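You operate a simulated robot arm through the tools that you are given. There is no shell and no other tool.

Carry out the task below with a simulated robot arm. There is one attempt and no reset: what you move stays moved.

Task
Mix the vial with the blue band on the mixer, then read it in the colour meter.
Fine: shake till the streaks are gone, switch the mixer off, leave the vial in the meter and the meter on.

Only the result counts: the job must be done as asked and must still hold three seconds after the hand-in. Knocking over, shifting, dropping, spilling or breaking anything else fails it.

Robot
A 7-joint arm with a two-finger parallel gripper, fixed in place. Base frame: the origin is at the foot of the arm, x ahead of it, y to its left, z up. Readings come in cm, degrees, newtons and seconds.
With the tool pointing down near the work surface it reaches from about 42 to 90 cm from the base axis. Its first joint turns from -143.0 to 143.0 degrees. Payload 3 kg.
The tool frame sits at the grasp point between the pads (the TCP): z along the fingers, y along the line on which they close. The tips reach 3 cm beyond it. The gripper opens to 9.4 cm. The fingers are 2.8 cm wide and 1 cm thick; the gripper's body (5 by 9.6 cm) begins 5.5 cm behind the TCP.
Orientation is told as [roll, pitch, yaw] about the base's x, y, z axes, in that order, counted from this pose: with the fingers straight down and closing along the base's y, the tool's x points along the base's -x, its y along +y and its z along -z.

Tools
- The arm moves only by the tool jog_arm. Its argument "rows" is a list of rows, each a list of 3 entries, a list of its own where there are three numbers: the turn, a rotation vector about the tool's x, y, z in units of 180 degrees (1.0 is 180 degrees), then the shift along the tool's x, y, z in units of 100 mm (1.0 is 100 mm), then the finger opening in cm, from 0 to 9.4. In form: [[[wx, wy, wz], [tx, ty, tz], fingers], ...]. A call has 1 to 20 rows; each row is the pose to reach, as a shift and turn from the pose commanded when the call began, along the tool's axes at that moment. A call with a number of a shift or a turn outside -1 to 1 is refused whole. Each row takes 0.2 s and may step no farther than 5 cm and 8.6 degrees from the row before; otherwise, or with a gripper value out of range, the whole call is refused. A pose out of reach is approached as far as the arm can. The call stops where the force on the tool passes 40 N (or 10 N more than at its start, if that is more) or the arm is blocked; 0.2 s more then pass. Each finger travels about 7.2 cm/s and halts on what it meets, pressing with about 38 N; the grip force reading is that of the motor and also rises with nothing between the fingers. The clock runs only during rows and for 0.2 s after the last one: add rows that repeat a pose to give the fingers time. It gives the time, the measured TCP pose, the force on the tool (base axes), the opening and the grip force at its end, in the units of the frame above (readings bear some noise), with the torque about the TCP (base axes, N m) and any sound that the robot's microphone picked up.
- Cameras (640 x 400 px; columns grow to the right, rows downward): "scene" is fixed at [6.22, -48.48, 161.48]; the picture's right is [0.84, -0.54, 0.00], its down [-0.25, -0.38, -0.89] and it looks along [0.49, 0.75, -0.45] (base axes); focal length 356 px, centre (320, 200). "wrist" rides on the gripper at [7.6, 1.4, -10.2] in the tool frame; the picture's right is [-0.18, 0.98, 0.00], its down [-0.75, -0.14, -0.64] and it looks along [-0.63, -0.12, 0.77] (tool axes); focal length 243 px, centre (320, 200). There is no depth. A picture from a camera that has moved, and an enlarged one, comes with that camera's place and axes in the base frame and with its lens. The place of the scene camera against the robot may be out by one fixed shift of up to 2.5 cm in any direction.
- get_image(camera): a new picture of that camera. It takes no simulated time.
- inspect(camera, box): a new picture of the part [left, top, right, bottom] of that camera's present view, enlarged. It takes no simulated time.
- sign_off(): hands the job in; it is judged then, once.

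Nothing tells you positions but the pictures and the camera data. Unless the task says otherwise, let go and move clear before handing in.

The tools are called after "Request:" as a command line: name --argument value ..., lists and objects as JSON in quotes. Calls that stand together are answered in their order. jog_arm: Moves the arm, as the interface text tells. Its arguments: {"type":"object","properties":{"rows":{"type":"array","items":{"type":"array"}}},"required":["rows"]} The other tools are called the same way: get_image (camera) takes a picture; inspect (camera, box) takes an enlarged picture of a part of a camera's view; sign_off () hands the job in.

At the start:

```text
t: 0.0
tcp_pos: [32.94, 55.98, 121.15]
ee_rot: [0.1, 0.0, 0.0]
ft_force: [-0.1, -0.1, 0.8]
ft_torque: [-0.01, -0.02, 0.0]
gripper_width: 9.42
finger_force: 0.0
```

scene: 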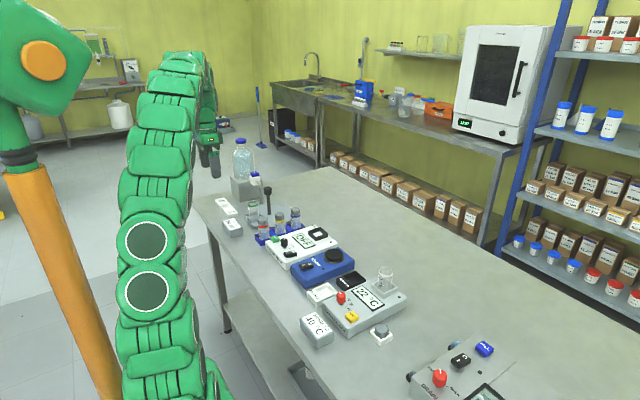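
wrist: 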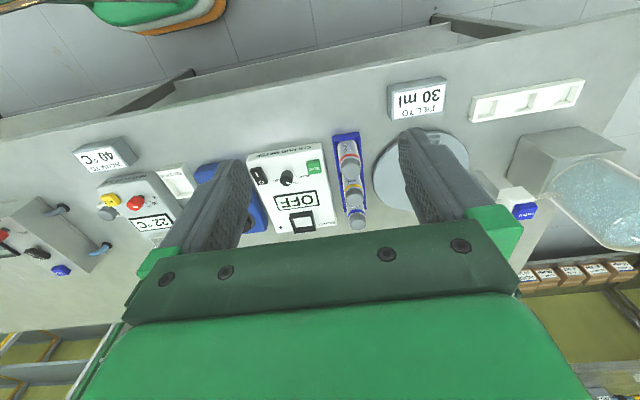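

I see a bench with several instruments: a vial rack, a white device (colour meter, reading OFF), a blue device (mixer probably), and a heater. I'll look closer before moving.

Request:
inspect --camera "scene" --box '[200, 160, 360, 300]'

Request:
inspect --camera "wrist" --box '[180, 120, 400, 260]'

Request:
inspect --camera "scene" --box '[280, 220, 420, 360]'

```text
2.86 times, centred on (280, 230) of scene
camera zoom: at [6.22, -48.48, 161.48], right [0.84, -0.54, 0.0], down [-0.25, -0.38, -0.89], along [0.49, 0.75, -0.45], focal length 1018 px, centre (434, 114)
```

zoom: 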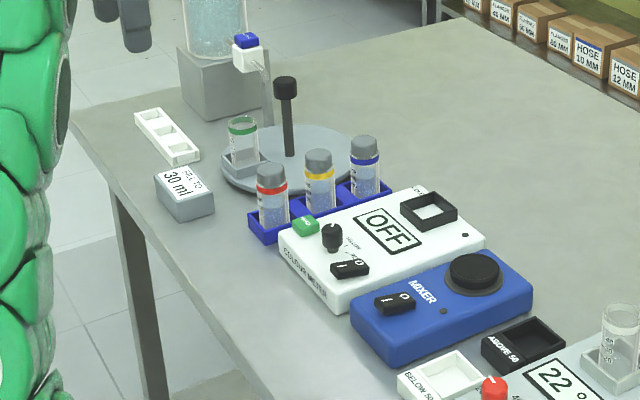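

```text
2.86 times, centred on (290, 190) of wrist
camera zoom: at [25.38, 57.37, 131.3], right [0.18, 0.98, 0.0], down [0.75, -0.14, 0.64], along [0.63, -0.12, -0.77], focal length 693 px, centre (406, 229)
```

zoom: 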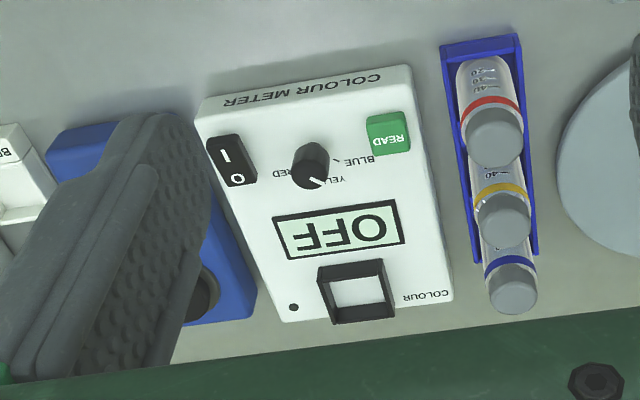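

```text
2.86 times, centred on (350, 290) of scene
camera zoom: at [6.22, -48.48, 161.48], right [0.84, -0.54, 0.0], down [-0.25, -0.38, -0.89], along [0.49, 0.75, -0.45], focal length 1018 px, centre (234, -57)
```

zoom: 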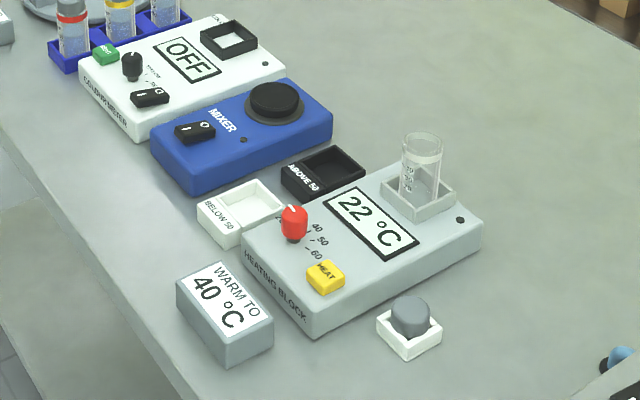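

I've got rough positions: vials stand in a row along x at about y=58 (blue-band vial near x≈64), with the colour meter at y≈45 and the mixer at a lower y than that. Next I'll move the arm at height to get a better view of the mixer and meter.

Request:
jog_arm --rows '[[[0, 0, 0], [-0.15, -0.25, 0.05], 9.4], [[0, 0, 0], [-0.3, -0.5, 0.1], 9.4], [[0, 0, 0], [-0.45, -0.75, 0.15], 9.4], [[0, 0, 0], [-0.6, -1.0, 0.2], 9.4]]'

```text
t: 1.0
tcp_pos: [39.04, 45.91, 119.14]
ee_rot: [0.1, 0.0, 0.0]
ft_force: [0.1, -0.3, 1.2]
ft_torque: [0.01, 0.0, 0.02]
gripper_width: 9.39
finger_force: 0.1
```

Request:
get_image --camera "wrist"

Request:
get_image --camera "scene"

```text
taken
camera wrist: at [31.45, 47.33, 129.29], right [0.18, 0.98, 0.0], down [0.75, -0.14, 0.64], along [0.63, -0.12, -0.77], focal length 243 px, centre (320, 200)
```

wrist: 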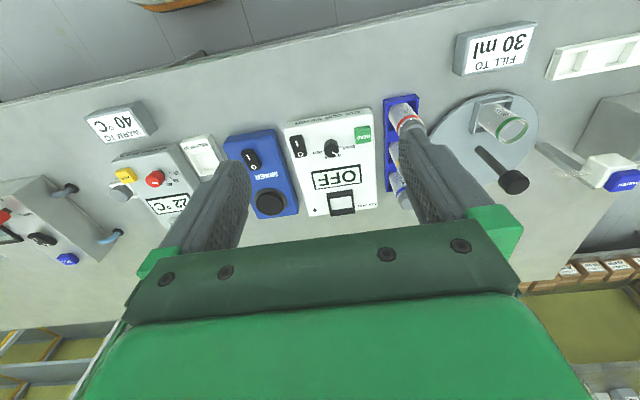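

```text
taken
```

scene: 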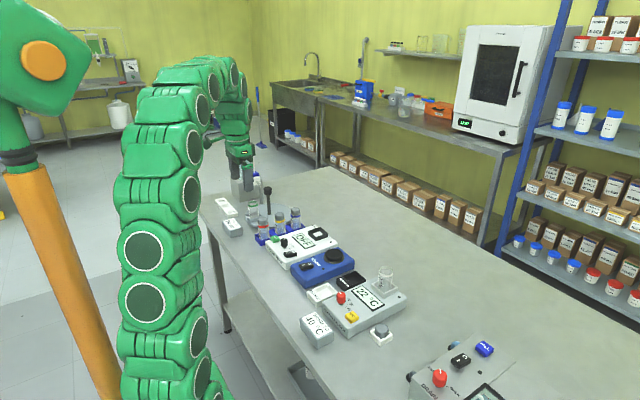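

The mixer and colour meter are both visible between the fingers now. I'll zoom in on them for detail.

Request:
inspect --camera "wrist" --box '[215, 100, 305, 220]'

Request:
inspect --camera "wrist" --box '[280, 90, 440, 220]'

Request:
inspect --camera "scene" --box '[285, 240, 365, 290]'

Request:
inspect --camera "scene" --box '[255, 200, 345, 270]'

```text
3.33 times, centred on (260, 160) of wrist
camera zoom: at [31.45, 47.33, 129.29], right [0.18, 0.98, 0.0], down [0.75, -0.14, 0.64], along [0.63, -0.12, -0.77], focal length 809 px, centre (520, 333)
```

zoom: 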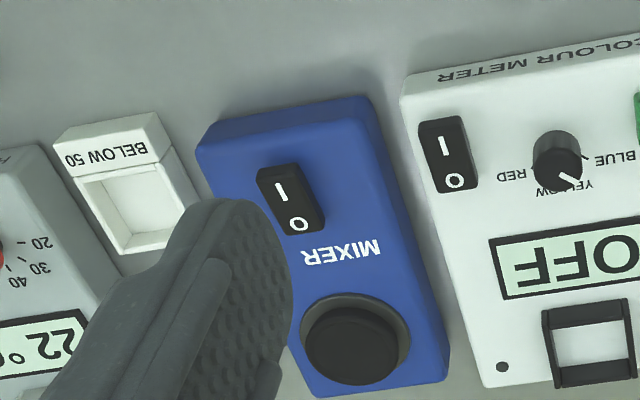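

```text
3.08 times, centred on (360, 155) of wrist
camera zoom: at [31.45, 47.33, 129.29], right [0.18, 0.98, 0.0], down [0.75, -0.14, 0.64], along [0.63, -0.12, -0.77], focal length 746 px, centre (197, 338)
```

zoom: 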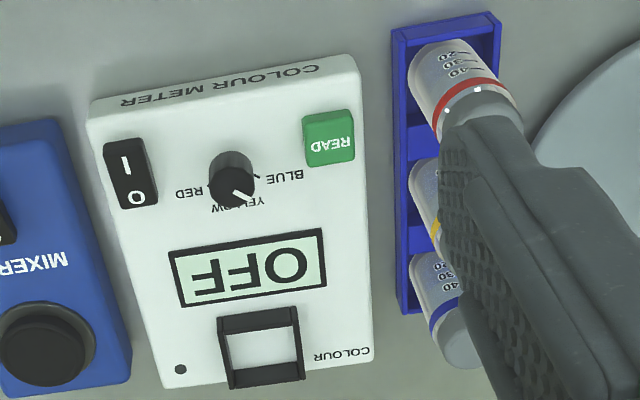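

```text
8.00 times, centred on (325, 265) of scene
camera zoom: at [6.22, -48.48, 161.48], right [0.84, -0.54, 0.0], down [-0.25, -0.38, -0.89], along [0.49, 0.75, -0.45], focal length 2849 px, centre (280, -320)
```

zoom: 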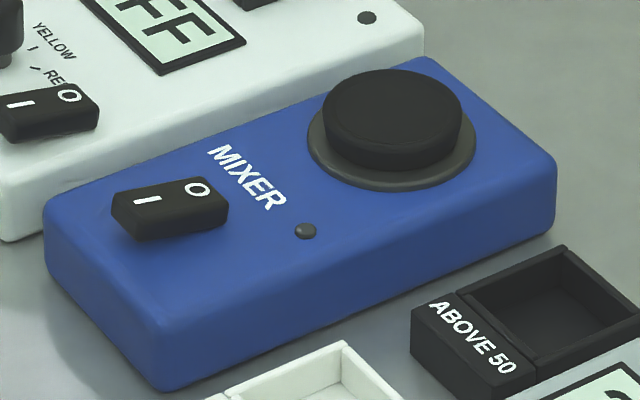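

```text
5.71 times, centred on (300, 235) of scene
camera zoom: at [6.22, -48.48, 161.48], right [0.84, -0.54, 0.0], down [-0.25, -0.38, -0.89], along [0.49, 0.75, -0.45], focal length 2035 px, centre (434, 0)
```

zoom: 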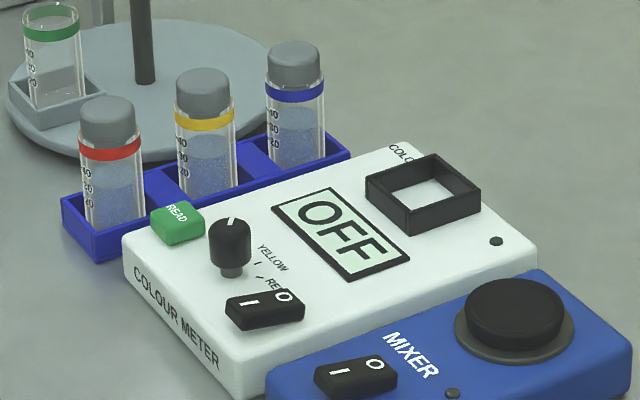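

The mixer has a rubber pad (vial pressed on top) and an I/O rocker. The meter has a rocker, a dial pointing to YELLOW, a READ button and a square well. Next I'll lower the camera for a closer look at the dial and ticks.

Request:
jog_arm --rows '[[[0, 0, 0], [0.0, -0.05, 0.25], 9.4], [[0, 0, 0], [0.0, -0.1, 0.5], 9.4], [[0, 0, 0], [0.0, -0.15, 0.75], 9.4], [[0, 0, 0], [0.0, -0.2, 1.0], 9.4]]'

```text
t: 2.0
tcp_pos: [39.11, 44.07, 109.12]
ee_rot: [0.0, -0.1, 0.1]
ft_force: [0.0, -0.4, 0.2]
ft_torque: [-0.01, -0.01, 0.0]
gripper_width: 9.39
finger_force: 0.0
```

Request:
get_image --camera "wrist"

Request:
inspect --camera "wrist" --box '[270, 90, 400, 170]'

Request:
inspect --camera "wrist" --box '[315, 110, 375, 150]'

```text
taken
camera wrist: at [31.5, 45.39, 119.27], right [0.18, 0.98, 0.0], down [0.75, -0.14, 0.64], along [0.63, -0.12, -0.77], focal length 243 px, centre (320, 200)
```

wrist: 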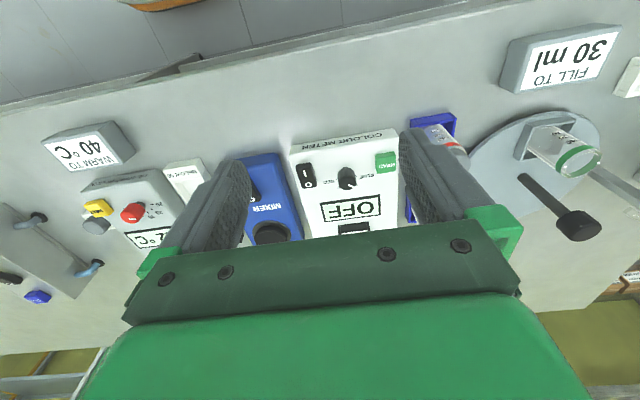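

```text
4.92 times, centred on (335, 130) of wrist
camera zoom: at [31.5, 45.39, 119.27], right [0.18, 0.98, 0.0], down [0.75, -0.14, 0.64], along [0.63, -0.12, -0.77], focal length 1194 px, centre (246, 545)
```

zoom: 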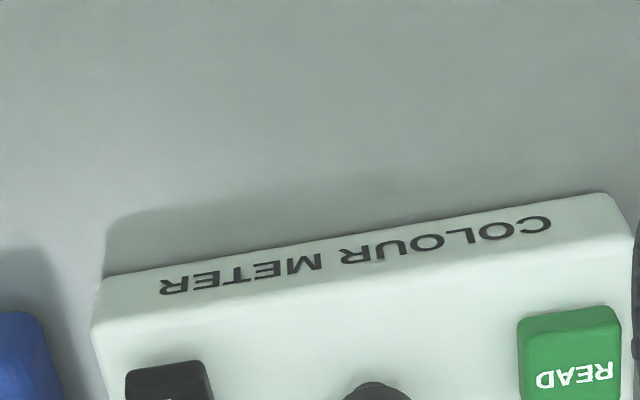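

```text
10.00 times, centred on (345, 130) of wrist
camera zoom: at [31.5, 45.39, 119.27], right [0.18, 0.98, 0.0], down [0.75, -0.14, 0.64], along [0.63, -0.12, -0.77], focal length 2426 px, centre (70, 900)
```

zoom: 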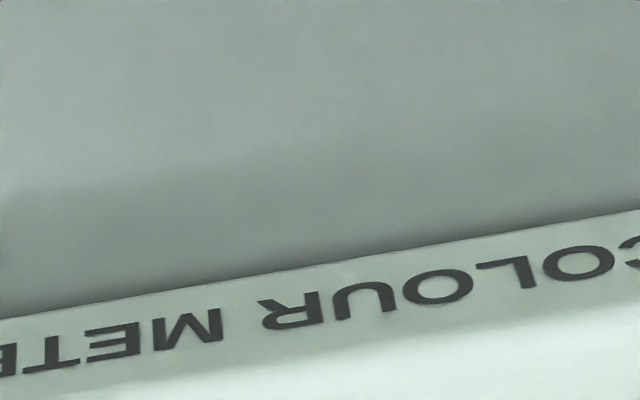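

The dial is lower in the picture than I assumed. I'll zoom in again on the right spots.

Request:
inspect --camera "wrist" --box '[315, 157, 379, 197]'

Request:
inspect --camera "wrist" --box '[280, 120, 408, 240]'

Request:
inspect --camera "wrist" --box '[225, 145, 305, 245]'

```text
10.00 times, centred on (347, 177) of wrist
camera zoom: at [31.5, 45.39, 119.27], right [0.18, 0.98, 0.0], down [0.75, -0.14, 0.64], along [0.63, -0.12, -0.77], focal length 2426 px, centre (50, 430)
```

zoom: 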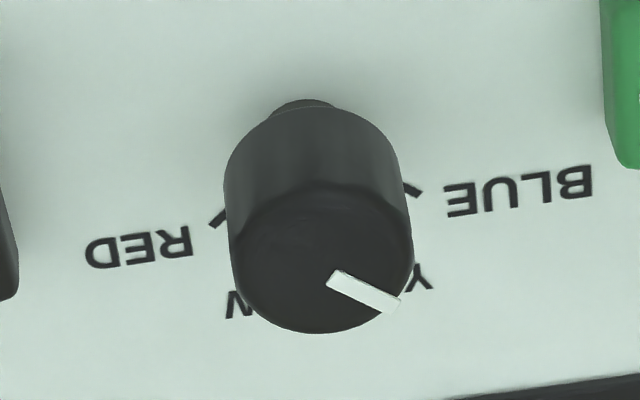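

```text
3.33 times, centred on (344, 180) of wrist
camera zoom: at [31.5, 45.39, 119.27], right [0.18, 0.98, 0.0], down [0.75, -0.14, 0.64], along [0.63, -0.12, -0.77], focal length 809 px, centre (240, 267)
```

zoom: 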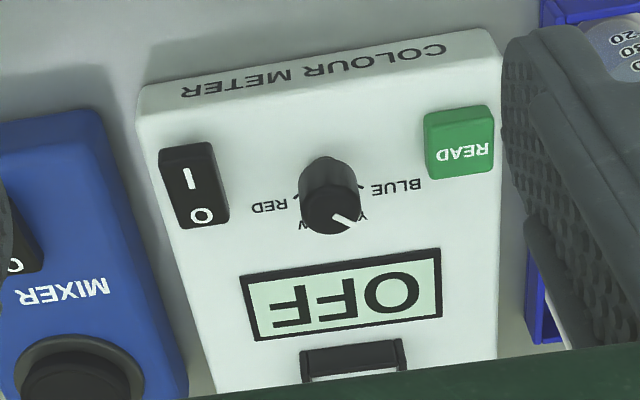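

```text
4.00 times, centred on (265, 195) of wrist
camera zoom: at [31.5, 45.39, 119.27], right [0.18, 0.98, 0.0], down [0.75, -0.14, 0.64], along [0.63, -0.12, -0.77], focal length 970 px, centre (540, 220)
```

zoom: 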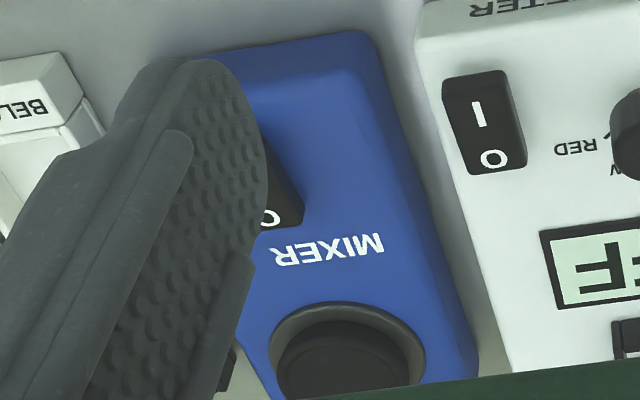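

The dial pointer may actually be nearer BLUE than YELLOW. I'll check it from the scene camera and from the wrist at higher magnification.

Request:
inspect --camera "scene" --box '[280, 225, 320, 255]'

Request:
inspect --camera "wrist" --box '[331, 165, 363, 190]'

```text
13.33 times, centred on (300, 240) of scene
camera zoom: at [6.22, -48.48, 161.48], right [0.84, -0.54, 0.0], down [-0.25, -0.38, -0.89], along [0.49, 0.75, -0.45], focal length 4749 px, centre (587, -333)
```

zoom: 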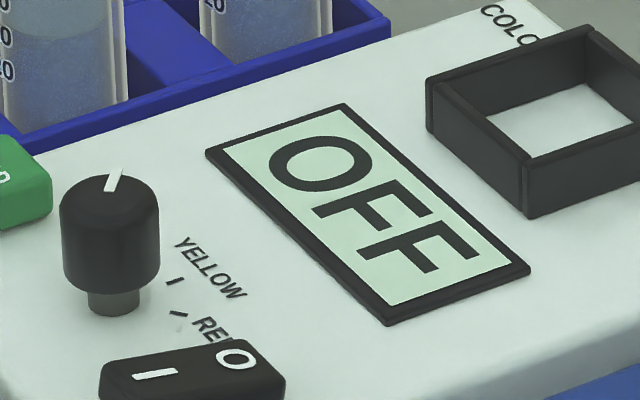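

```text
16.00 times, centred on (347, 178) of wrist
camera zoom: at [31.5, 45.39, 119.27], right [0.18, 0.98, 0.0], down [0.75, -0.14, 0.64], along [0.63, -0.12, -0.77], focal length 3882 px, centre (-112, 560)
```

zoom: 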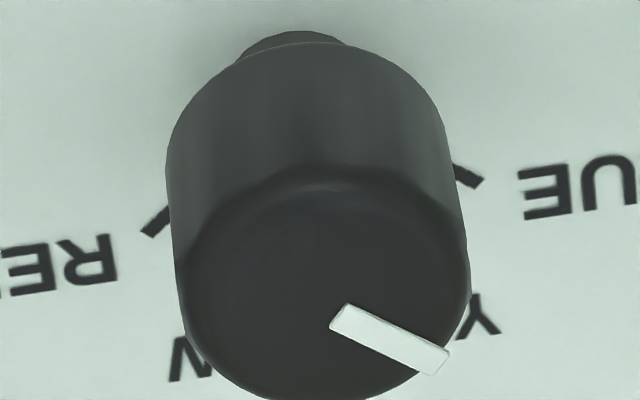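

The dial pointer direction works out to about +45–50° from +x, which matches the BLUE tick, so it may already be on BLUE; I'll confirm from a second angle. I'm now shifting towards the mixer to measure its rocker and pad.

Request:
jog_arm --rows '[[[0, 0, 0], [0.0, -0.25, 0.0], 9.4], [[0, 0, 0], [0.0, -0.5, 0.0], 9.4], [[0, 0, 0], [0.0, -0.75, 0.0], 9.4], [[0, 0, 0], [0.0, -1.0, 0.0], 9.4]]'

```text
t: 3.0
tcp_pos: [39.08, 33.94, 109.13]
ee_rot: [-0.1, 0.0, 0.1]
ft_force: [0.3, 0.8, -0.6]
ft_torque: [0.0, -0.01, 0.0]
gripper_width: 9.41
finger_force: 0.1
```

Request:
get_image --camera "wrist"

Request:
inspect --camera "wrist" --box '[290, 130, 418, 210]'

Request:
inspect --camera "wrist" --box '[290, 160, 418, 240]'

```text
taken
camera wrist: at [31.41, 35.34, 119.33], right [0.18, 0.98, 0.0], down [0.75, -0.14, 0.64], along [0.63, -0.12, -0.77], focal length 243 px, centre (320, 200)
```

wrist: 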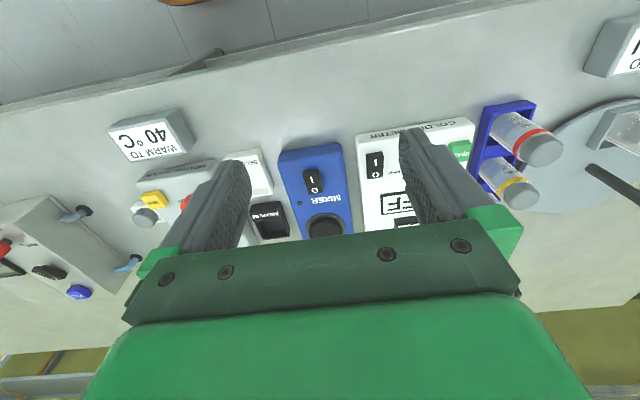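

```text
5.00 times, centred on (354, 170) of wrist
camera zoom: at [31.41, 35.34, 119.33], right [0.18, 0.98, 0.0], down [0.75, -0.14, 0.64], along [0.63, -0.12, -0.77], focal length 1213 px, centre (150, 350)
```

zoom: 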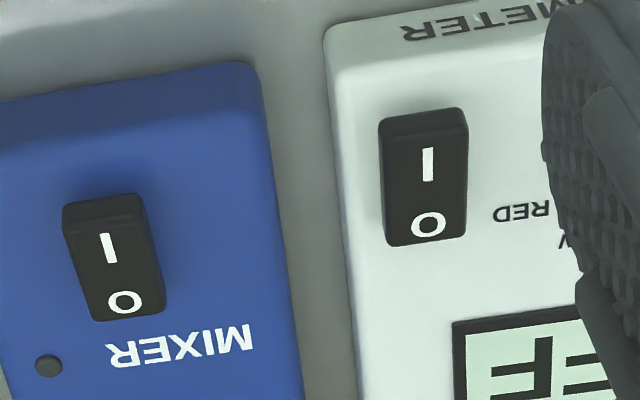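

```text
5.00 times, centred on (354, 200) of wrist
camera zoom: at [31.41, 35.34, 119.33], right [0.18, 0.98, 0.0], down [0.75, -0.14, 0.64], along [0.63, -0.12, -0.77], focal length 1213 px, centre (150, 200)
```

zoom: 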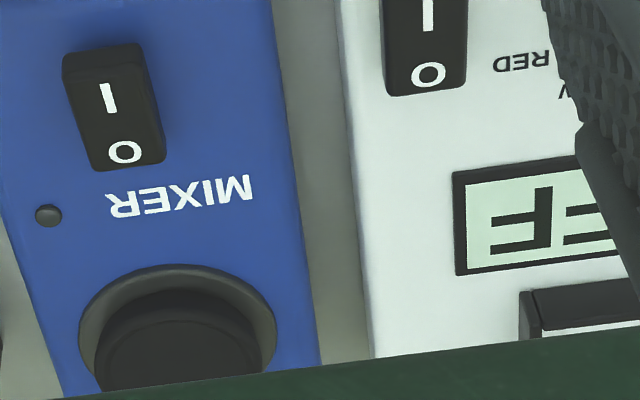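

The mixer rocker's I mark is at about (51.0, 30.5, 90.8) and its O mark is at (53.6, 30.5, 90.0). Next I'll close the fingers and go above the I end of the mixer's switch.

Request:
jog_arm --rows '[[[0, 0, 0], [-0.25, -0.09, 0.12], 6.0], [[0, 0, 0], [-0.5, -0.17, 0.25], 3.0], [[0, 0, 0], [-0.75, -0.26, 0.38], 0.0], [[0, 0, 0], [-1.0, -0.34, 0.5], 0.0], [[0, 0, 0], [-1.0, -0.34, 0.5], 0.0]]'

Request:
jog_arm --rows '[[[0, 0, 0], [-0.16, 0.0, 0.25], 0.0], [[0, 0, 0], [-0.16, 0.0, 0.5], 0.0], [[0, 0, 0], [-0.16, 0.0, 0.75], 0.0], [[0, 0, 0], [-0.16, 0.0, 0.75], 0.0]]'

Request:
get_image --camera "wrist"

Request:
get_image --camera "scene"

```text
t: 4.2
tcp_pos: [48.94, 30.48, 104.22]
ee_rot: [0.0, 0.0, 0.0]
ft_force: [-0.5, 1.2, 0.1]
ft_torque: [0.0, -0.01, 0.0]
gripper_width: 0.0
finger_force: 32.7
```

```text
t: 5.2
tcp_pos: [50.6, 30.62, 96.67]
ee_rot: [0.1, -0.1, 0.1]
ft_force: [-0.4, 0.4, 0.5]
ft_torque: [0.0, 0.01, 0.02]
gripper_width: 0.0
finger_force: 32.9
```

```text
taken
camera wrist: at [42.97, 31.94, 106.83], right [0.18, 0.98, 0.0], down [0.75, -0.14, 0.64], along [0.63, -0.12, -0.77], focal length 243 px, centre (320, 200)
```

wrist: 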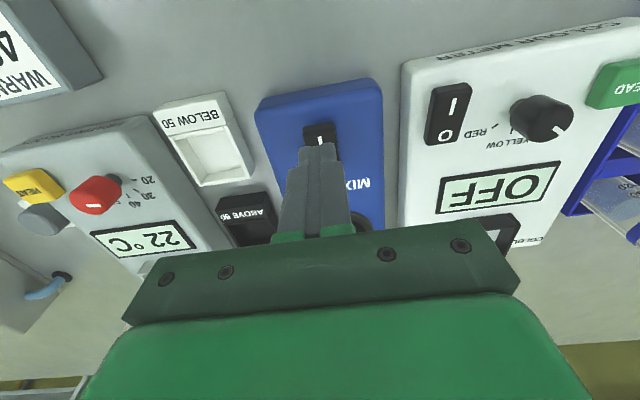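

```text
taken
```

scene: 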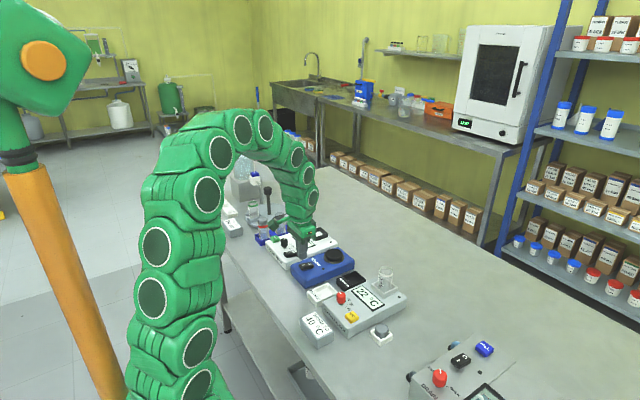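

The fingertips are just above the mixer's I end. I'll zoom in on the dial from this angle and on the fingertips relative to the rocker.

Request:
inspect --camera "wrist" --box '[480, 80, 600, 155]'

Request:
inspect --camera "wrist" --box '[270, 90, 370, 190]'

Request:
inspect --camera "scene" --box '[275, 235, 355, 285]'

```text
5.33 times, centred on (540, 118) of wrist
camera zoom: at [42.97, 31.94, 106.83], right [0.18, 0.98, 0.0], down [0.75, -0.14, 0.64], along [0.63, -0.12, -0.77], focal length 1294 px, centre (-853, 640)
```

zoom: 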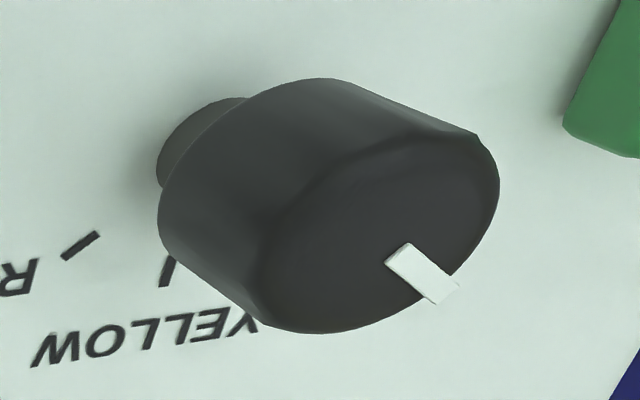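

```text
4.00 times, centred on (320, 140) of wrist
camera zoom: at [42.97, 31.94, 106.83], right [0.18, 0.98, 0.0], down [0.75, -0.14, 0.64], along [0.63, -0.12, -0.77], focal length 970 px, centre (320, 440)
```

zoom: 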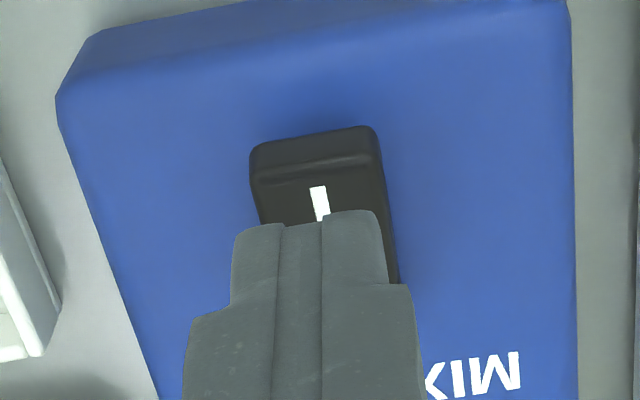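

```text
8.00 times, centred on (315, 260) of scene
camera zoom: at [6.22, -48.48, 161.48], right [0.84, -0.54, 0.0], down [-0.25, -0.38, -0.89], along [0.49, 0.75, -0.45], focal length 2849 px, centre (360, -280)
```

zoom: 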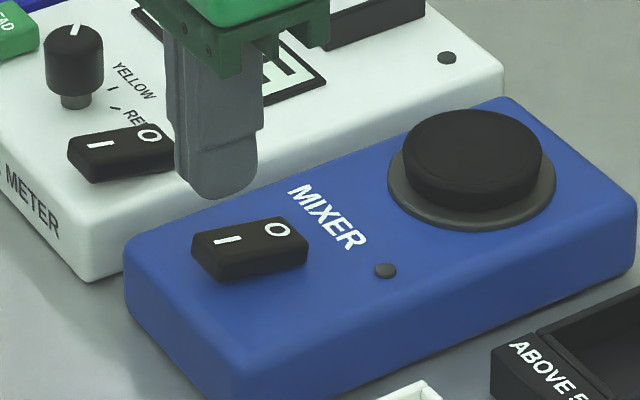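

From this angle the pointer computes to +50°, matching the BLUE tick, so the dial is already on BLUE. The fingers are lined up over the mixer's I end, so I'll press down slowly.

Request:
jog_arm --rows '[[[0, 0, 0], [0.0, 0.0, 0.2], 0.0], [[0, 0, 0], [0.0, 0.0, 0.25], 0.0], [[0, 0, 0], [0.0, 0.0, 0.28], 0.0], [[0, 0, 0], [0.0, 0.0, 0.31], 0.0], [[0, 0, 0], [0.0, 0.0, 0.34], 0.0]]'

Request:
inspect --camera "scene" --box '[275, 235, 355, 285]'

```text
t: 6.3
tcp_pos: [50.58, 30.51, 93.59]
ee_rot: [0.0, -0.1, 0.1]
ft_force: [-8.3, -5.4, 20.9]
ft_torque: [-0.18, -0.06, -0.11]
gripper_width: 0.0
finger_force: 33.2
stopped in row 5: the force on the tool passed its limit at 52 N (the readings are from after the stop); the commanded pose is now the measured one
```

```text
8.00 times, centred on (315, 260) of scene
camera zoom: at [6.22, -48.48, 161.48], right [0.84, -0.54, 0.0], down [-0.25, -0.38, -0.89], along [0.49, 0.75, -0.45], focal length 2849 px, centre (360, -280)
```

zoom: 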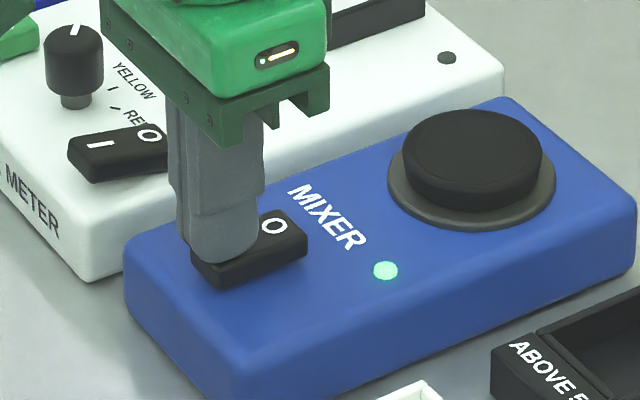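

The mixer's green LED is lit, so it is on. Next I'll raise and go to the meter's rocker I end at about (50.4, 39.8).

Request:
jog_arm --rows '[[[0, 0, 0], [0.0, 0.0, -0.2], 0.0], [[0, 0, 0], [0.0, 0.0, -0.4], 0.0], [[0, 0, 0], [0.0, 0.3, -0.4], 0.0], [[0, 0, 0], [0.02, 0.6, -0.4], 0.0], [[0, 0, 0], [0.02, 0.93, -0.4], 0.0], [[0, 0, 0], [0.02, 0.93, -0.4], 0.0]]'

Request:
get_image --camera "wrist"

Request:
inspect --camera "scene" --box '[260, 200, 360, 290]'

```text
t: 7.7
tcp_pos: [50.28, 39.97, 97.54]
ee_rot: [0.0, -0.1, 0.1]
ft_force: [-0.2, -0.5, 0.3]
ft_torque: [-0.01, -0.02, 0.01]
gripper_width: 0.0
finger_force: 33.1
```

```text
taken
camera wrist: at [42.73, 41.3, 107.65], right [0.18, 0.98, 0.0], down [0.75, -0.14, 0.64], along [0.63, -0.12, -0.77], focal length 243 px, centre (320, 200)
```

wrist: 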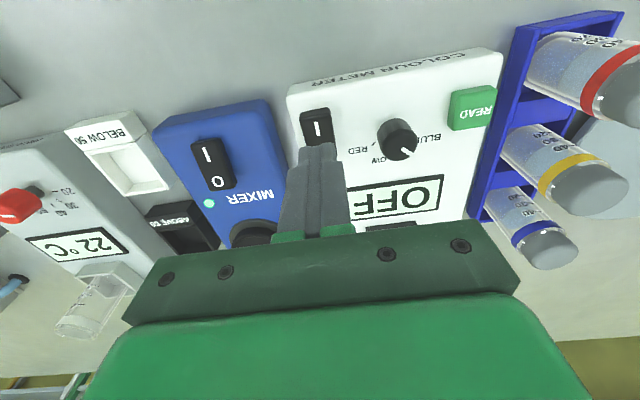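

```text
4.44 times, centred on (310, 245) of scene
camera zoom: at [6.22, -48.48, 161.48], right [0.84, -0.54, 0.0], down [-0.25, -0.38, -0.89], along [0.49, 0.75, -0.45], focal length 1583 px, centre (364, 0)
```

zoom: 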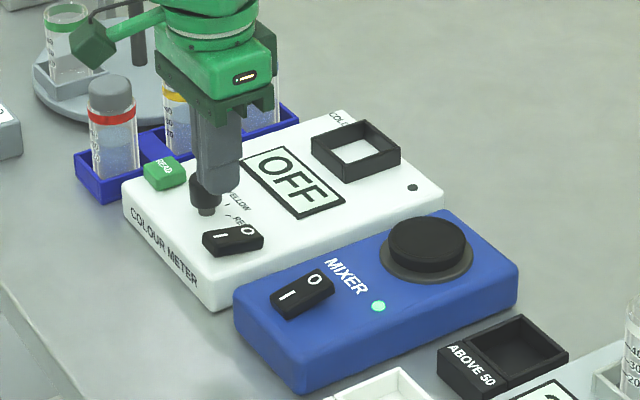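

The fingers are over the meter's I end. I'll press down in small steps.

Request:
jog_arm --rows '[[[0, 0, 0], [0.0, 0.0, 0.2], 0.0], [[0, 0, 0], [0.0, 0.0, 0.38], 0.0], [[0, 0, 0], [0.0, 0.0, 0.42], 0.0], [[0, 0, 0], [0.0, 0.0, 0.44], 0.0], [[0, 0, 0], [0.0, 0.0, 0.455], 0.0], [[0, 0, 0], [0.0, 0.0, 0.47], 0.0], [[0, 0, 0], [0.0, 0.0, 0.48], 0.0]]'

Request:
inspect --camera "scene" --box '[260, 200, 360, 290]'

```text
t: 9.1
tcp_pos: [50.42, 39.9, 93.12]
ee_rot: [0.1, -0.2, -0.1]
ft_force: [-4.8, -2.5, 18.9]
ft_torque: [-0.13, 0.05, 0.01]
gripper_width: 0.02
finger_force: 33.0
stopped in row 6: the force on the tool passed its limit at 46 N (the readings are from after the stop); the commanded pose is now the measured one
```

```text
4.44 times, centred on (310, 245) of scene
camera zoom: at [6.22, -48.48, 161.48], right [0.84, -0.54, 0.0], down [-0.25, -0.38, -0.89], along [0.49, 0.75, -0.45], focal length 1583 px, centre (364, 0)
```

zoom: 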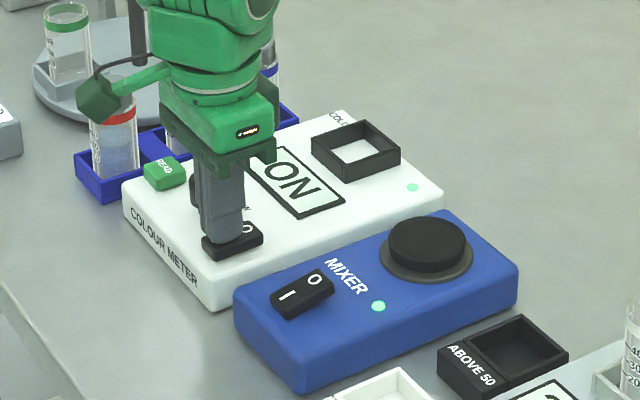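

The meter now reads ON. I'll raise up, move towards the vials and measure the blue-band vial's position.

Request:
jog_arm --rows '[[[0, 0, 0], [0.0, 0.0, -0.3], 0.0], [[0, 0, 0], [0.0, 0.0, -0.6], 0.0], [[0, 0, 0], [0.0, 0.0, -1.0], 0.0], [[0, 0, 0], [0.0, 0.35, -1.0], 3.0], [[0, 0, 0], [0.0, 0.7, -1.0], 6.0], [[0, 0, 0], [0.0, 1.0, -1.0], 9.4], [[0, 0, 0], [0.0, 1.0, -1.0], 9.4]]'

Request:
get_image --camera "wrist"

```text
t: 10.7
tcp_pos: [50.52, 49.84, 103.14]
ee_rot: [0.0, -0.2, 0.2]
ft_force: [-0.1, -0.4, -0.3]
ft_torque: [-0.01, -0.03, 0.05]
gripper_width: 9.39
finger_force: 0.1
```

```text
taken
camera wrist: at [42.78, 51.22, 113.24], right [0.18, 0.98, 0.0], down [0.75, -0.14, 0.64], along [0.63, -0.12, -0.77], focal length 243 px, centre (320, 200)
```

wrist: 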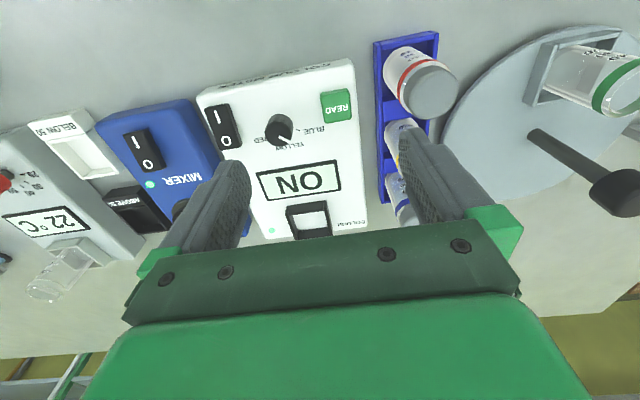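

The blue-band vial is hidden behind a finger in this view; the earlier views put its cap at about (63.6, 58.7, 94). I'll shift over to see it between the fingers.

Request:
jog_arm --rows '[[[0, 0, 0], [0.0, 0.3, -0.1], 9.4], [[0, 0, 0], [-0.2, 0.6, -0.1], 9.4], [[0, 0, 0], [-0.45, 0.87, -0.1], 9.4], [[0, 0, 0], [-0.75, 0.87, -0.1], 9.4], [[0, 0, 0], [-0.75, 0.87, -0.1], 9.4]]'

Request:
get_image --camera "wrist"

Request:
inspect --camera "wrist" --box '[240, 80, 420, 250]'

Request:
get_image --camera "scene"

```text
t: 11.9
tcp_pos: [57.84, 58.65, 104.21]
ee_rot: [0.0, -0.2, -0.1]
ft_force: [0.1, 0.1, -1.1]
ft_torque: [-0.03, -0.01, 0.03]
gripper_width: 9.41
finger_force: 0.2
```

```text
taken
camera wrist: at [50.24, 59.94, 114.31], right [0.18, 0.98, 0.0], down [0.75, -0.14, 0.64], along [0.63, -0.12, -0.77], focal length 243 px, centre (320, 200)
```

wrist: 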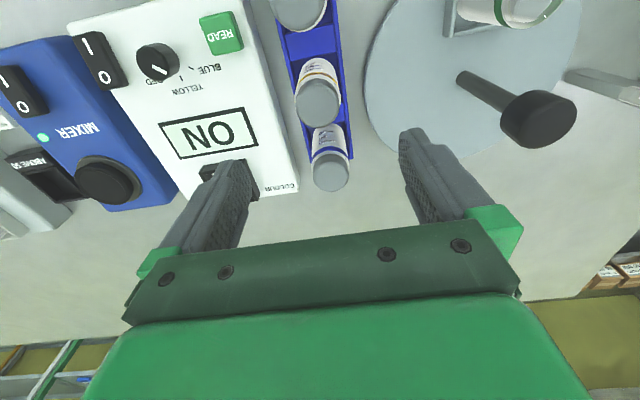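

```text
2.35 times, centred on (330, 165) of wrist
camera zoom: at [50.24, 59.94, 114.31], right [0.18, 0.98, 0.0], down [0.75, -0.14, 0.64], along [0.63, -0.12, -0.77], focal length 571 px, centre (296, 282)
```

zoom: 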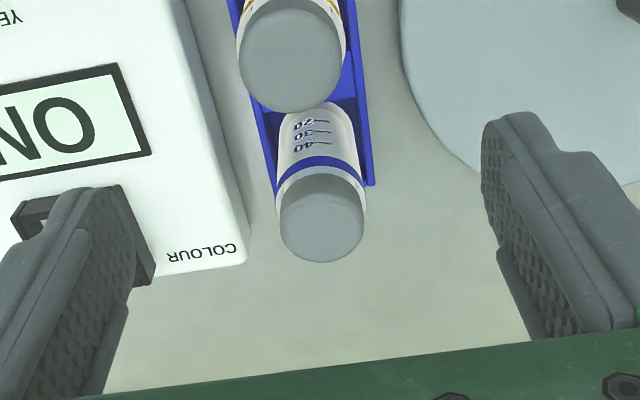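

```text
taken
```

scene: 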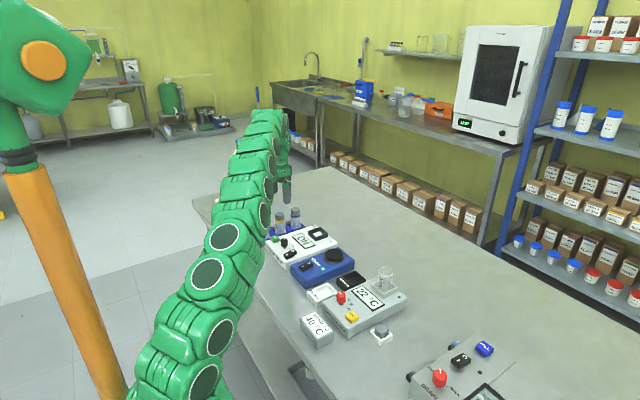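

The blue-band vial's cap is at about (63.4, 58.65, 94.4), diameter about 3.4 cm. I'll go above it with the fingers at 6 cm opening, then check alignment before descending.

Request:
jog_arm --rows '[[[0, 0, 0], [-0.28, 0.0, 0.0], 8.0], [[0, 0, 0], [-0.55, 0.0, 0.0], 6.0], [[0, 0, 0], [-0.55, 0.0, 0.2], 6.0], [[0, 0, 0], [-0.55, 0.0, 0.4], 6.0], [[0, 0, 0], [-0.55, 0.0, 0.4], 6.0]]'

Request:
get_image --camera "wrist"

Request:
inspect --camera "scene" --box '[230, 170, 350, 270]'

```text
t: 13.1
tcp_pos: [63.34, 58.65, 100.1]
ee_rot: [0.1, -0.2, 0.1]
ft_force: [0.0, -0.2, 0.1]
ft_torque: [0.01, -0.02, 0.03]
gripper_width: 5.99
finger_force: 0.0
```

```text
taken
camera wrist: at [55.71, 60.06, 110.25], right [0.18, 0.98, 0.0], down [0.75, -0.14, 0.64], along [0.63, -0.12, -0.77], focal length 243 px, centre (320, 200)
```

wrist: 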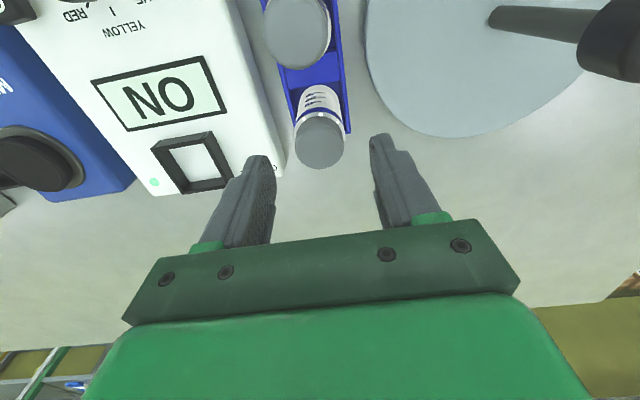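

```text
4.00 times, centred on (290, 220) of scene
camera zoom: at [6.22, -48.48, 161.48], right [0.84, -0.54, 0.0], down [-0.25, -0.38, -0.89], along [0.49, 0.75, -0.45], focal length 1425 px, centre (440, 120)
```

zoom: 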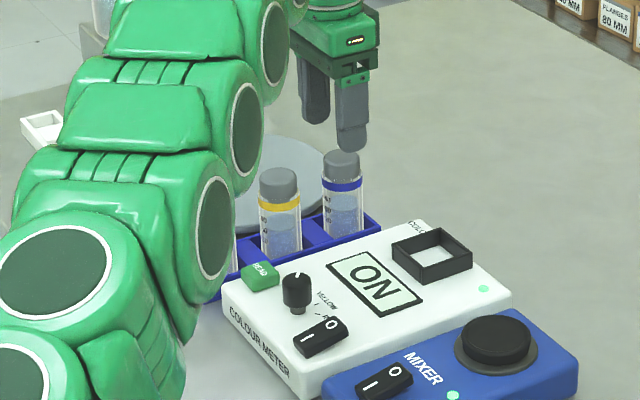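

The vial looks centred between the fingers. I'll zoom in to refine its x position.

Request:
inspect --camera "wrist" --box '[256, 70, 384, 180]'

```text
3.64 times, centred on (320, 125) of wrist
camera zoom: at [55.71, 60.06, 110.25], right [0.18, 0.98, 0.0], down [0.75, -0.14, 0.64], along [0.63, -0.12, -0.77], focal length 882 px, centre (320, 473)
```

zoom: 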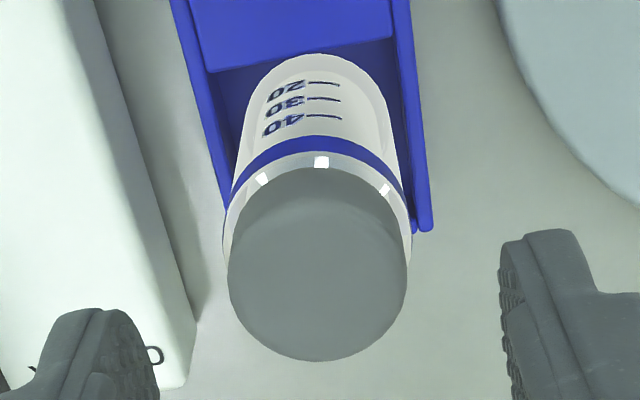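

Refined vial axis: about (63.85, 58.5). I'll descend around it to TCP z≈91.4.

Request:
jog_arm --rows '[[[0, 0, 0], [-0.045, -0.01, 0.2], 6.0], [[0, 0, 0], [-0.045, -0.01, 0.4], 6.0], [[0, 0, 0], [-0.045, -0.01, 0.55], 6.0], [[0, 0, 0], [-0.045, -0.01, 0.7], 6.0], [[0, 0, 0], [-0.045, -0.01, 0.8], 6.0], [[0, 0, 0], [-0.045, -0.01, 0.87], 6.0]]'

Request:
get_image --camera "wrist"

Request:
inspect --camera "scene" --box '[260, 180, 340, 240]'

```text
t: 14.5
tcp_pos: [63.8, 58.49, 91.47]
ee_rot: [0.1, -0.2, 0.1]
ft_force: [-0.1, 0.0, 0.4]
ft_torque: [0.03, 0.01, 0.01]
gripper_width: 5.97
finger_force: 0.0
```

```text
taken
camera wrist: at [56.2, 59.89, 101.59], right [0.18, 0.98, 0.0], down [0.75, -0.14, 0.64], along [0.63, -0.12, -0.76], focal length 243 px, centre (320, 200)
```

wrist: 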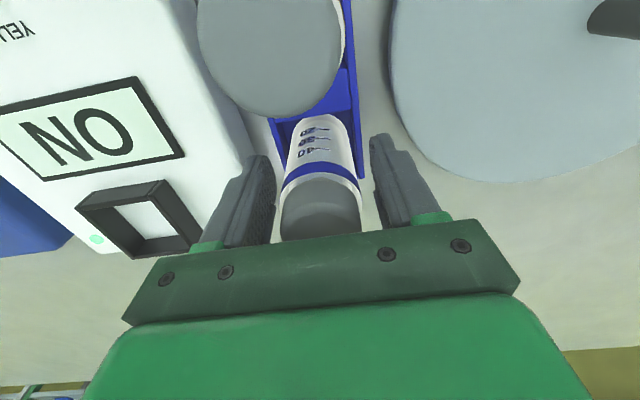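

```text
6.67 times, centred on (300, 210) of scene
camera zoom: at [6.22, -48.48, 161.48], right [0.84, -0.54, 0.0], down [-0.25, -0.38, -0.89], along [0.49, 0.75, -0.45], focal length 2374 px, centre (453, 133)
```

zoom: 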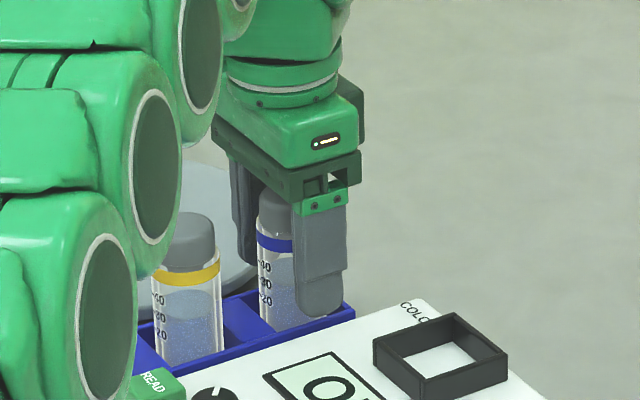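

The vial sits between the fingers, clear of the meter and the disc. Closing on it now.

Request:
jog_arm --rows '[[[0, 0, 0], [0.0, 0.0, 0.0], 4.5], [[0, 0, 0], [0.0, 0.0, 0.0], 3.5], [[0, 0, 0], [0.0, 0.0, 0.0], 2.0], [[0, 0, 0], [0.0, 0.0, 0.0], 2.0], [[0, 0, 0], [0.0, 0.0, 0.0], 2.0]]'

```text
t: 15.7
tcp_pos: [63.75, 58.49, 91.49]
ee_rot: [0.1, -0.2, 0.1]
ft_force: [0.8, 0.0, 2.7]
ft_torque: [-0.03, -0.04, 0.01]
gripper_width: 3.92
finger_force: 37.7
```

Gripped at 3.9 cm wide. Lifting straight up.

Request:
jog_arm --rows '[[[0, 0, 0], [0.0, 0.0, -0.15], 2.0], [[0, 0, 0], [0.0, 0.0, -0.35], 2.0], [[0, 0, 0], [0.0, 0.0, -0.55], 2.0], [[0, 0, 0], [0.0, 0.0, -0.8], 2.0], [[0, 0, 0], [0.0, 0.0, -1.0], 2.0], [[0, 0, 0], [0.0, 0.0, -1.0], 2.0]]'

Request:
inspect --camera "scene" --box '[260, 160, 340, 240]'

Request:
get_image --camera "wrist"

```text
t: 17.1
tcp_pos: [63.85, 58.37, 101.32]
ee_rot: [0.0, -0.2, 0.0]
ft_force: [1.2, 0.0, -1.0]
ft_torque: [0.0, 0.0, -0.03]
gripper_width: 3.93
finger_force: 37.7
```

```text
5.00 times, centred on (300, 200) of scene
camera zoom: at [6.22, -48.48, 161.48], right [0.84, -0.54, 0.0], down [-0.25, -0.38, -0.89], along [0.49, 0.75, -0.45], focal length 1781 px, centre (420, 200)
```

zoom: 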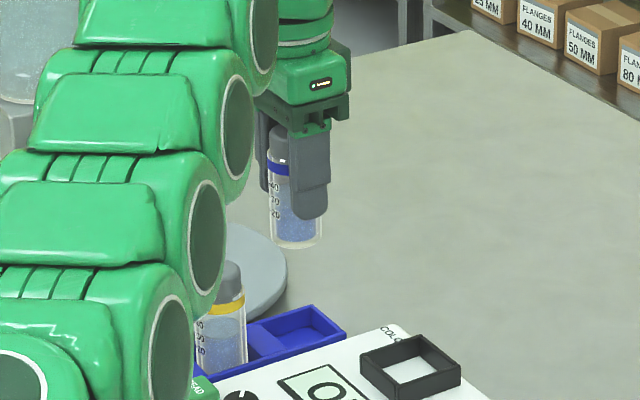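

```text
taken
camera wrist: at [56.2, 59.87, 111.54], right [0.18, 0.98, 0.0], down [0.75, -0.14, 0.64], along [0.63, -0.12, -0.76], focal length 243 px, centre (320, 200)
```

wrist: 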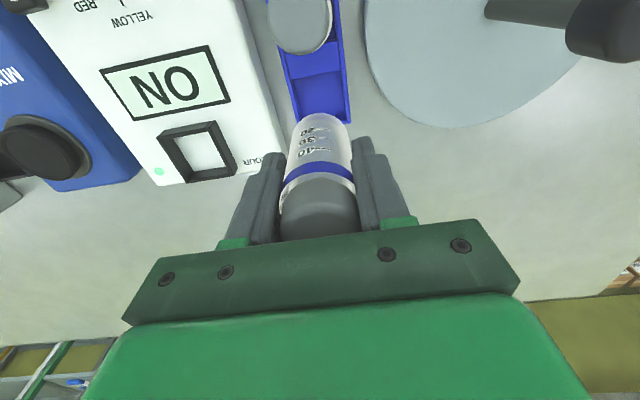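

The vial is held upright and out of the rack. Next I'll move along -y towards the mixer pad at about (62.8, 30.6), keeping it high.

Request:
jog_arm --rows '[[[0, 0, 0], [0.0, -0.2, 0.0], 2.0], [[0, 0, 0], [0.0, -0.4, 0.0], 2.0], [[0, 0, 0], [0.0, -0.6, 0.0], 2.0], [[0, 0, 0], [0.0, -0.8, 0.0], 2.0], [[0, 0, 0], [0.0, -1.0, 0.0], 2.0]]'

Request:
jog_arm --rows '[[[0, 0, 0], [0.0, -0.2, 0.0], 2.0], [[0, 0, 0], [0.0, -0.4, 0.0], 2.0], [[0, 0, 0], [0.0, -0.6, 0.0], 2.0], [[0, 0, 0], [0.0, -0.8, 0.0], 2.0], [[0, 0, 0], [0.0, -0.8, 0.0], 2.0]]'

Request:
get_image --camera "wrist"

Request:
inspect --camera "scene" --box '[270, 190, 370, 290]'

```text
t: 18.3
tcp_pos: [64.0, 48.56, 101.49]
ee_rot: [0.0, -0.2, 0.2]
ft_force: [1.3, -0.3, -1.2]
ft_torque: [-0.02, 0.0, 0.02]
gripper_width: 3.94
finger_force: 37.8
```

```text
t: 19.5
tcp_pos: [63.77, 40.52, 101.3]
ee_rot: [0.1, -0.1, 0.2]
ft_force: [0.0, 0.0, -1.6]
ft_torque: [0.01, 0.0, -0.02]
gripper_width: 3.91
finger_force: 38.3
```

```text
taken
camera wrist: at [56.22, 41.9, 111.5], right [0.18, 0.98, 0.0], down [0.75, -0.14, 0.64], along [0.63, -0.12, -0.77], focal length 243 px, centre (320, 200)
```

wrist: 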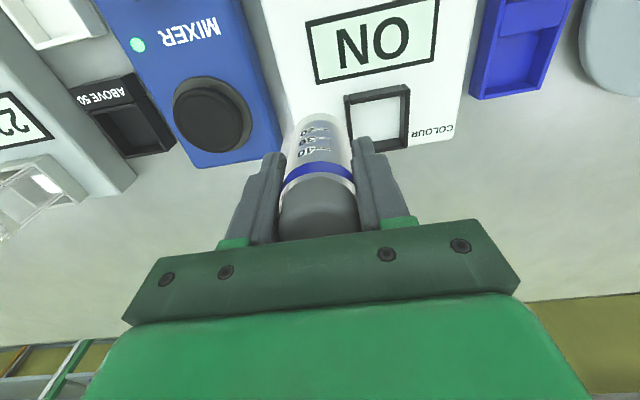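

```text
4.00 times, centred on (320, 240) of scene
camera zoom: at [6.22, -48.48, 161.48], right [0.84, -0.54, 0.0], down [-0.25, -0.38, -0.89], along [0.49, 0.75, -0.45], focal length 1425 px, centre (320, 40)
```

zoom: 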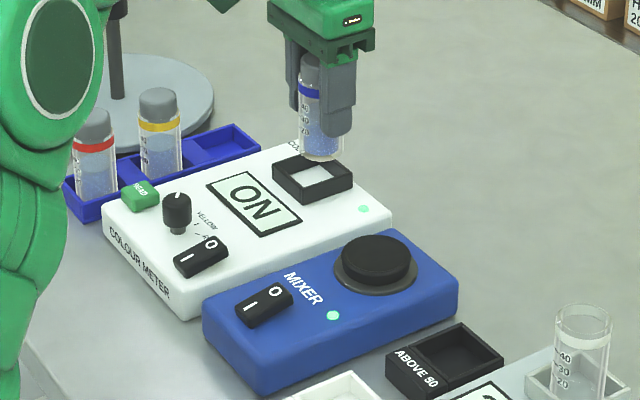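

Both the pad and the meter's well are in clear view. I'll zoom in to measure both.

Request:
inspect --camera "wrist" --box '[150, 50, 290, 170]'

Request:
inspect --camera "wrist" --box '[320, 60, 440, 170]'

Request:
inspect --camera "scene" --box '[340, 230, 390, 270]'

Request:
inspect --camera "scene" --box '[325, 190, 365, 240]'

```text
3.33 times, centred on (220, 110) of wrist
camera zoom: at [56.22, 41.9, 111.5], right [0.18, 0.98, 0.0], down [0.75, -0.14, 0.64], along [0.63, -0.12, -0.77], focal length 809 px, centre (653, 500)
```

zoom: 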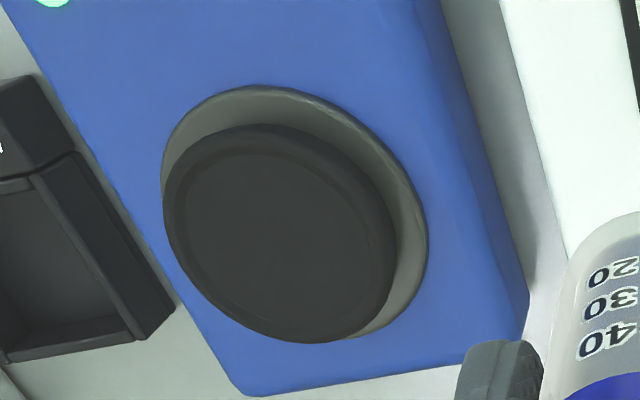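

```text
3.64 times, centred on (380, 115) of wrist
camera zoom: at [56.22, 41.9, 111.5], right [0.18, 0.98, 0.0], down [0.75, -0.14, 0.64], along [0.63, -0.12, -0.77], focal length 882 px, centre (102, 509)
```

zoom: 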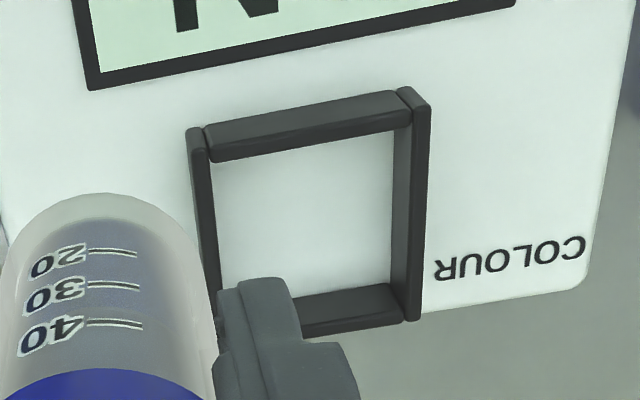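

```text
10.00 times, centred on (365, 250) of scene
camera zoom: at [6.22, -48.48, 161.48], right [0.84, -0.54, 0.0], down [-0.25, -0.38, -0.89], along [0.49, 0.75, -0.45], focal length 3562 px, centre (-130, -300)
```

zoom: 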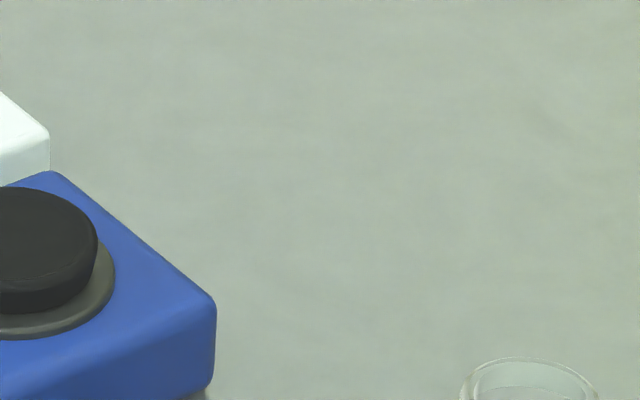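

```text
8.00 times, centred on (345, 215) of scene
camera zoom: at [6.22, -48.48, 161.48], right [0.84, -0.54, 0.0], down [-0.25, -0.38, -0.89], along [0.49, 0.75, -0.45], focal length 2849 px, centre (120, 80)
```

zoom: 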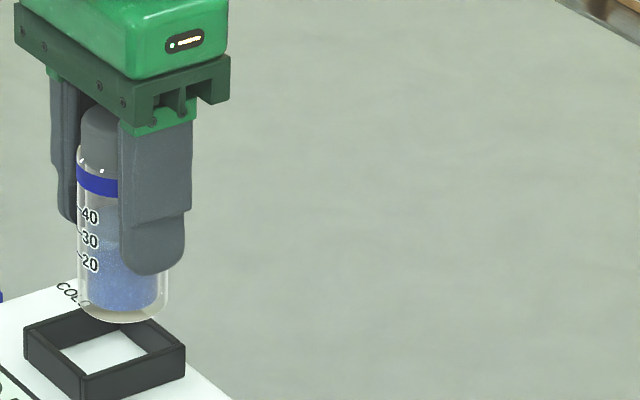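

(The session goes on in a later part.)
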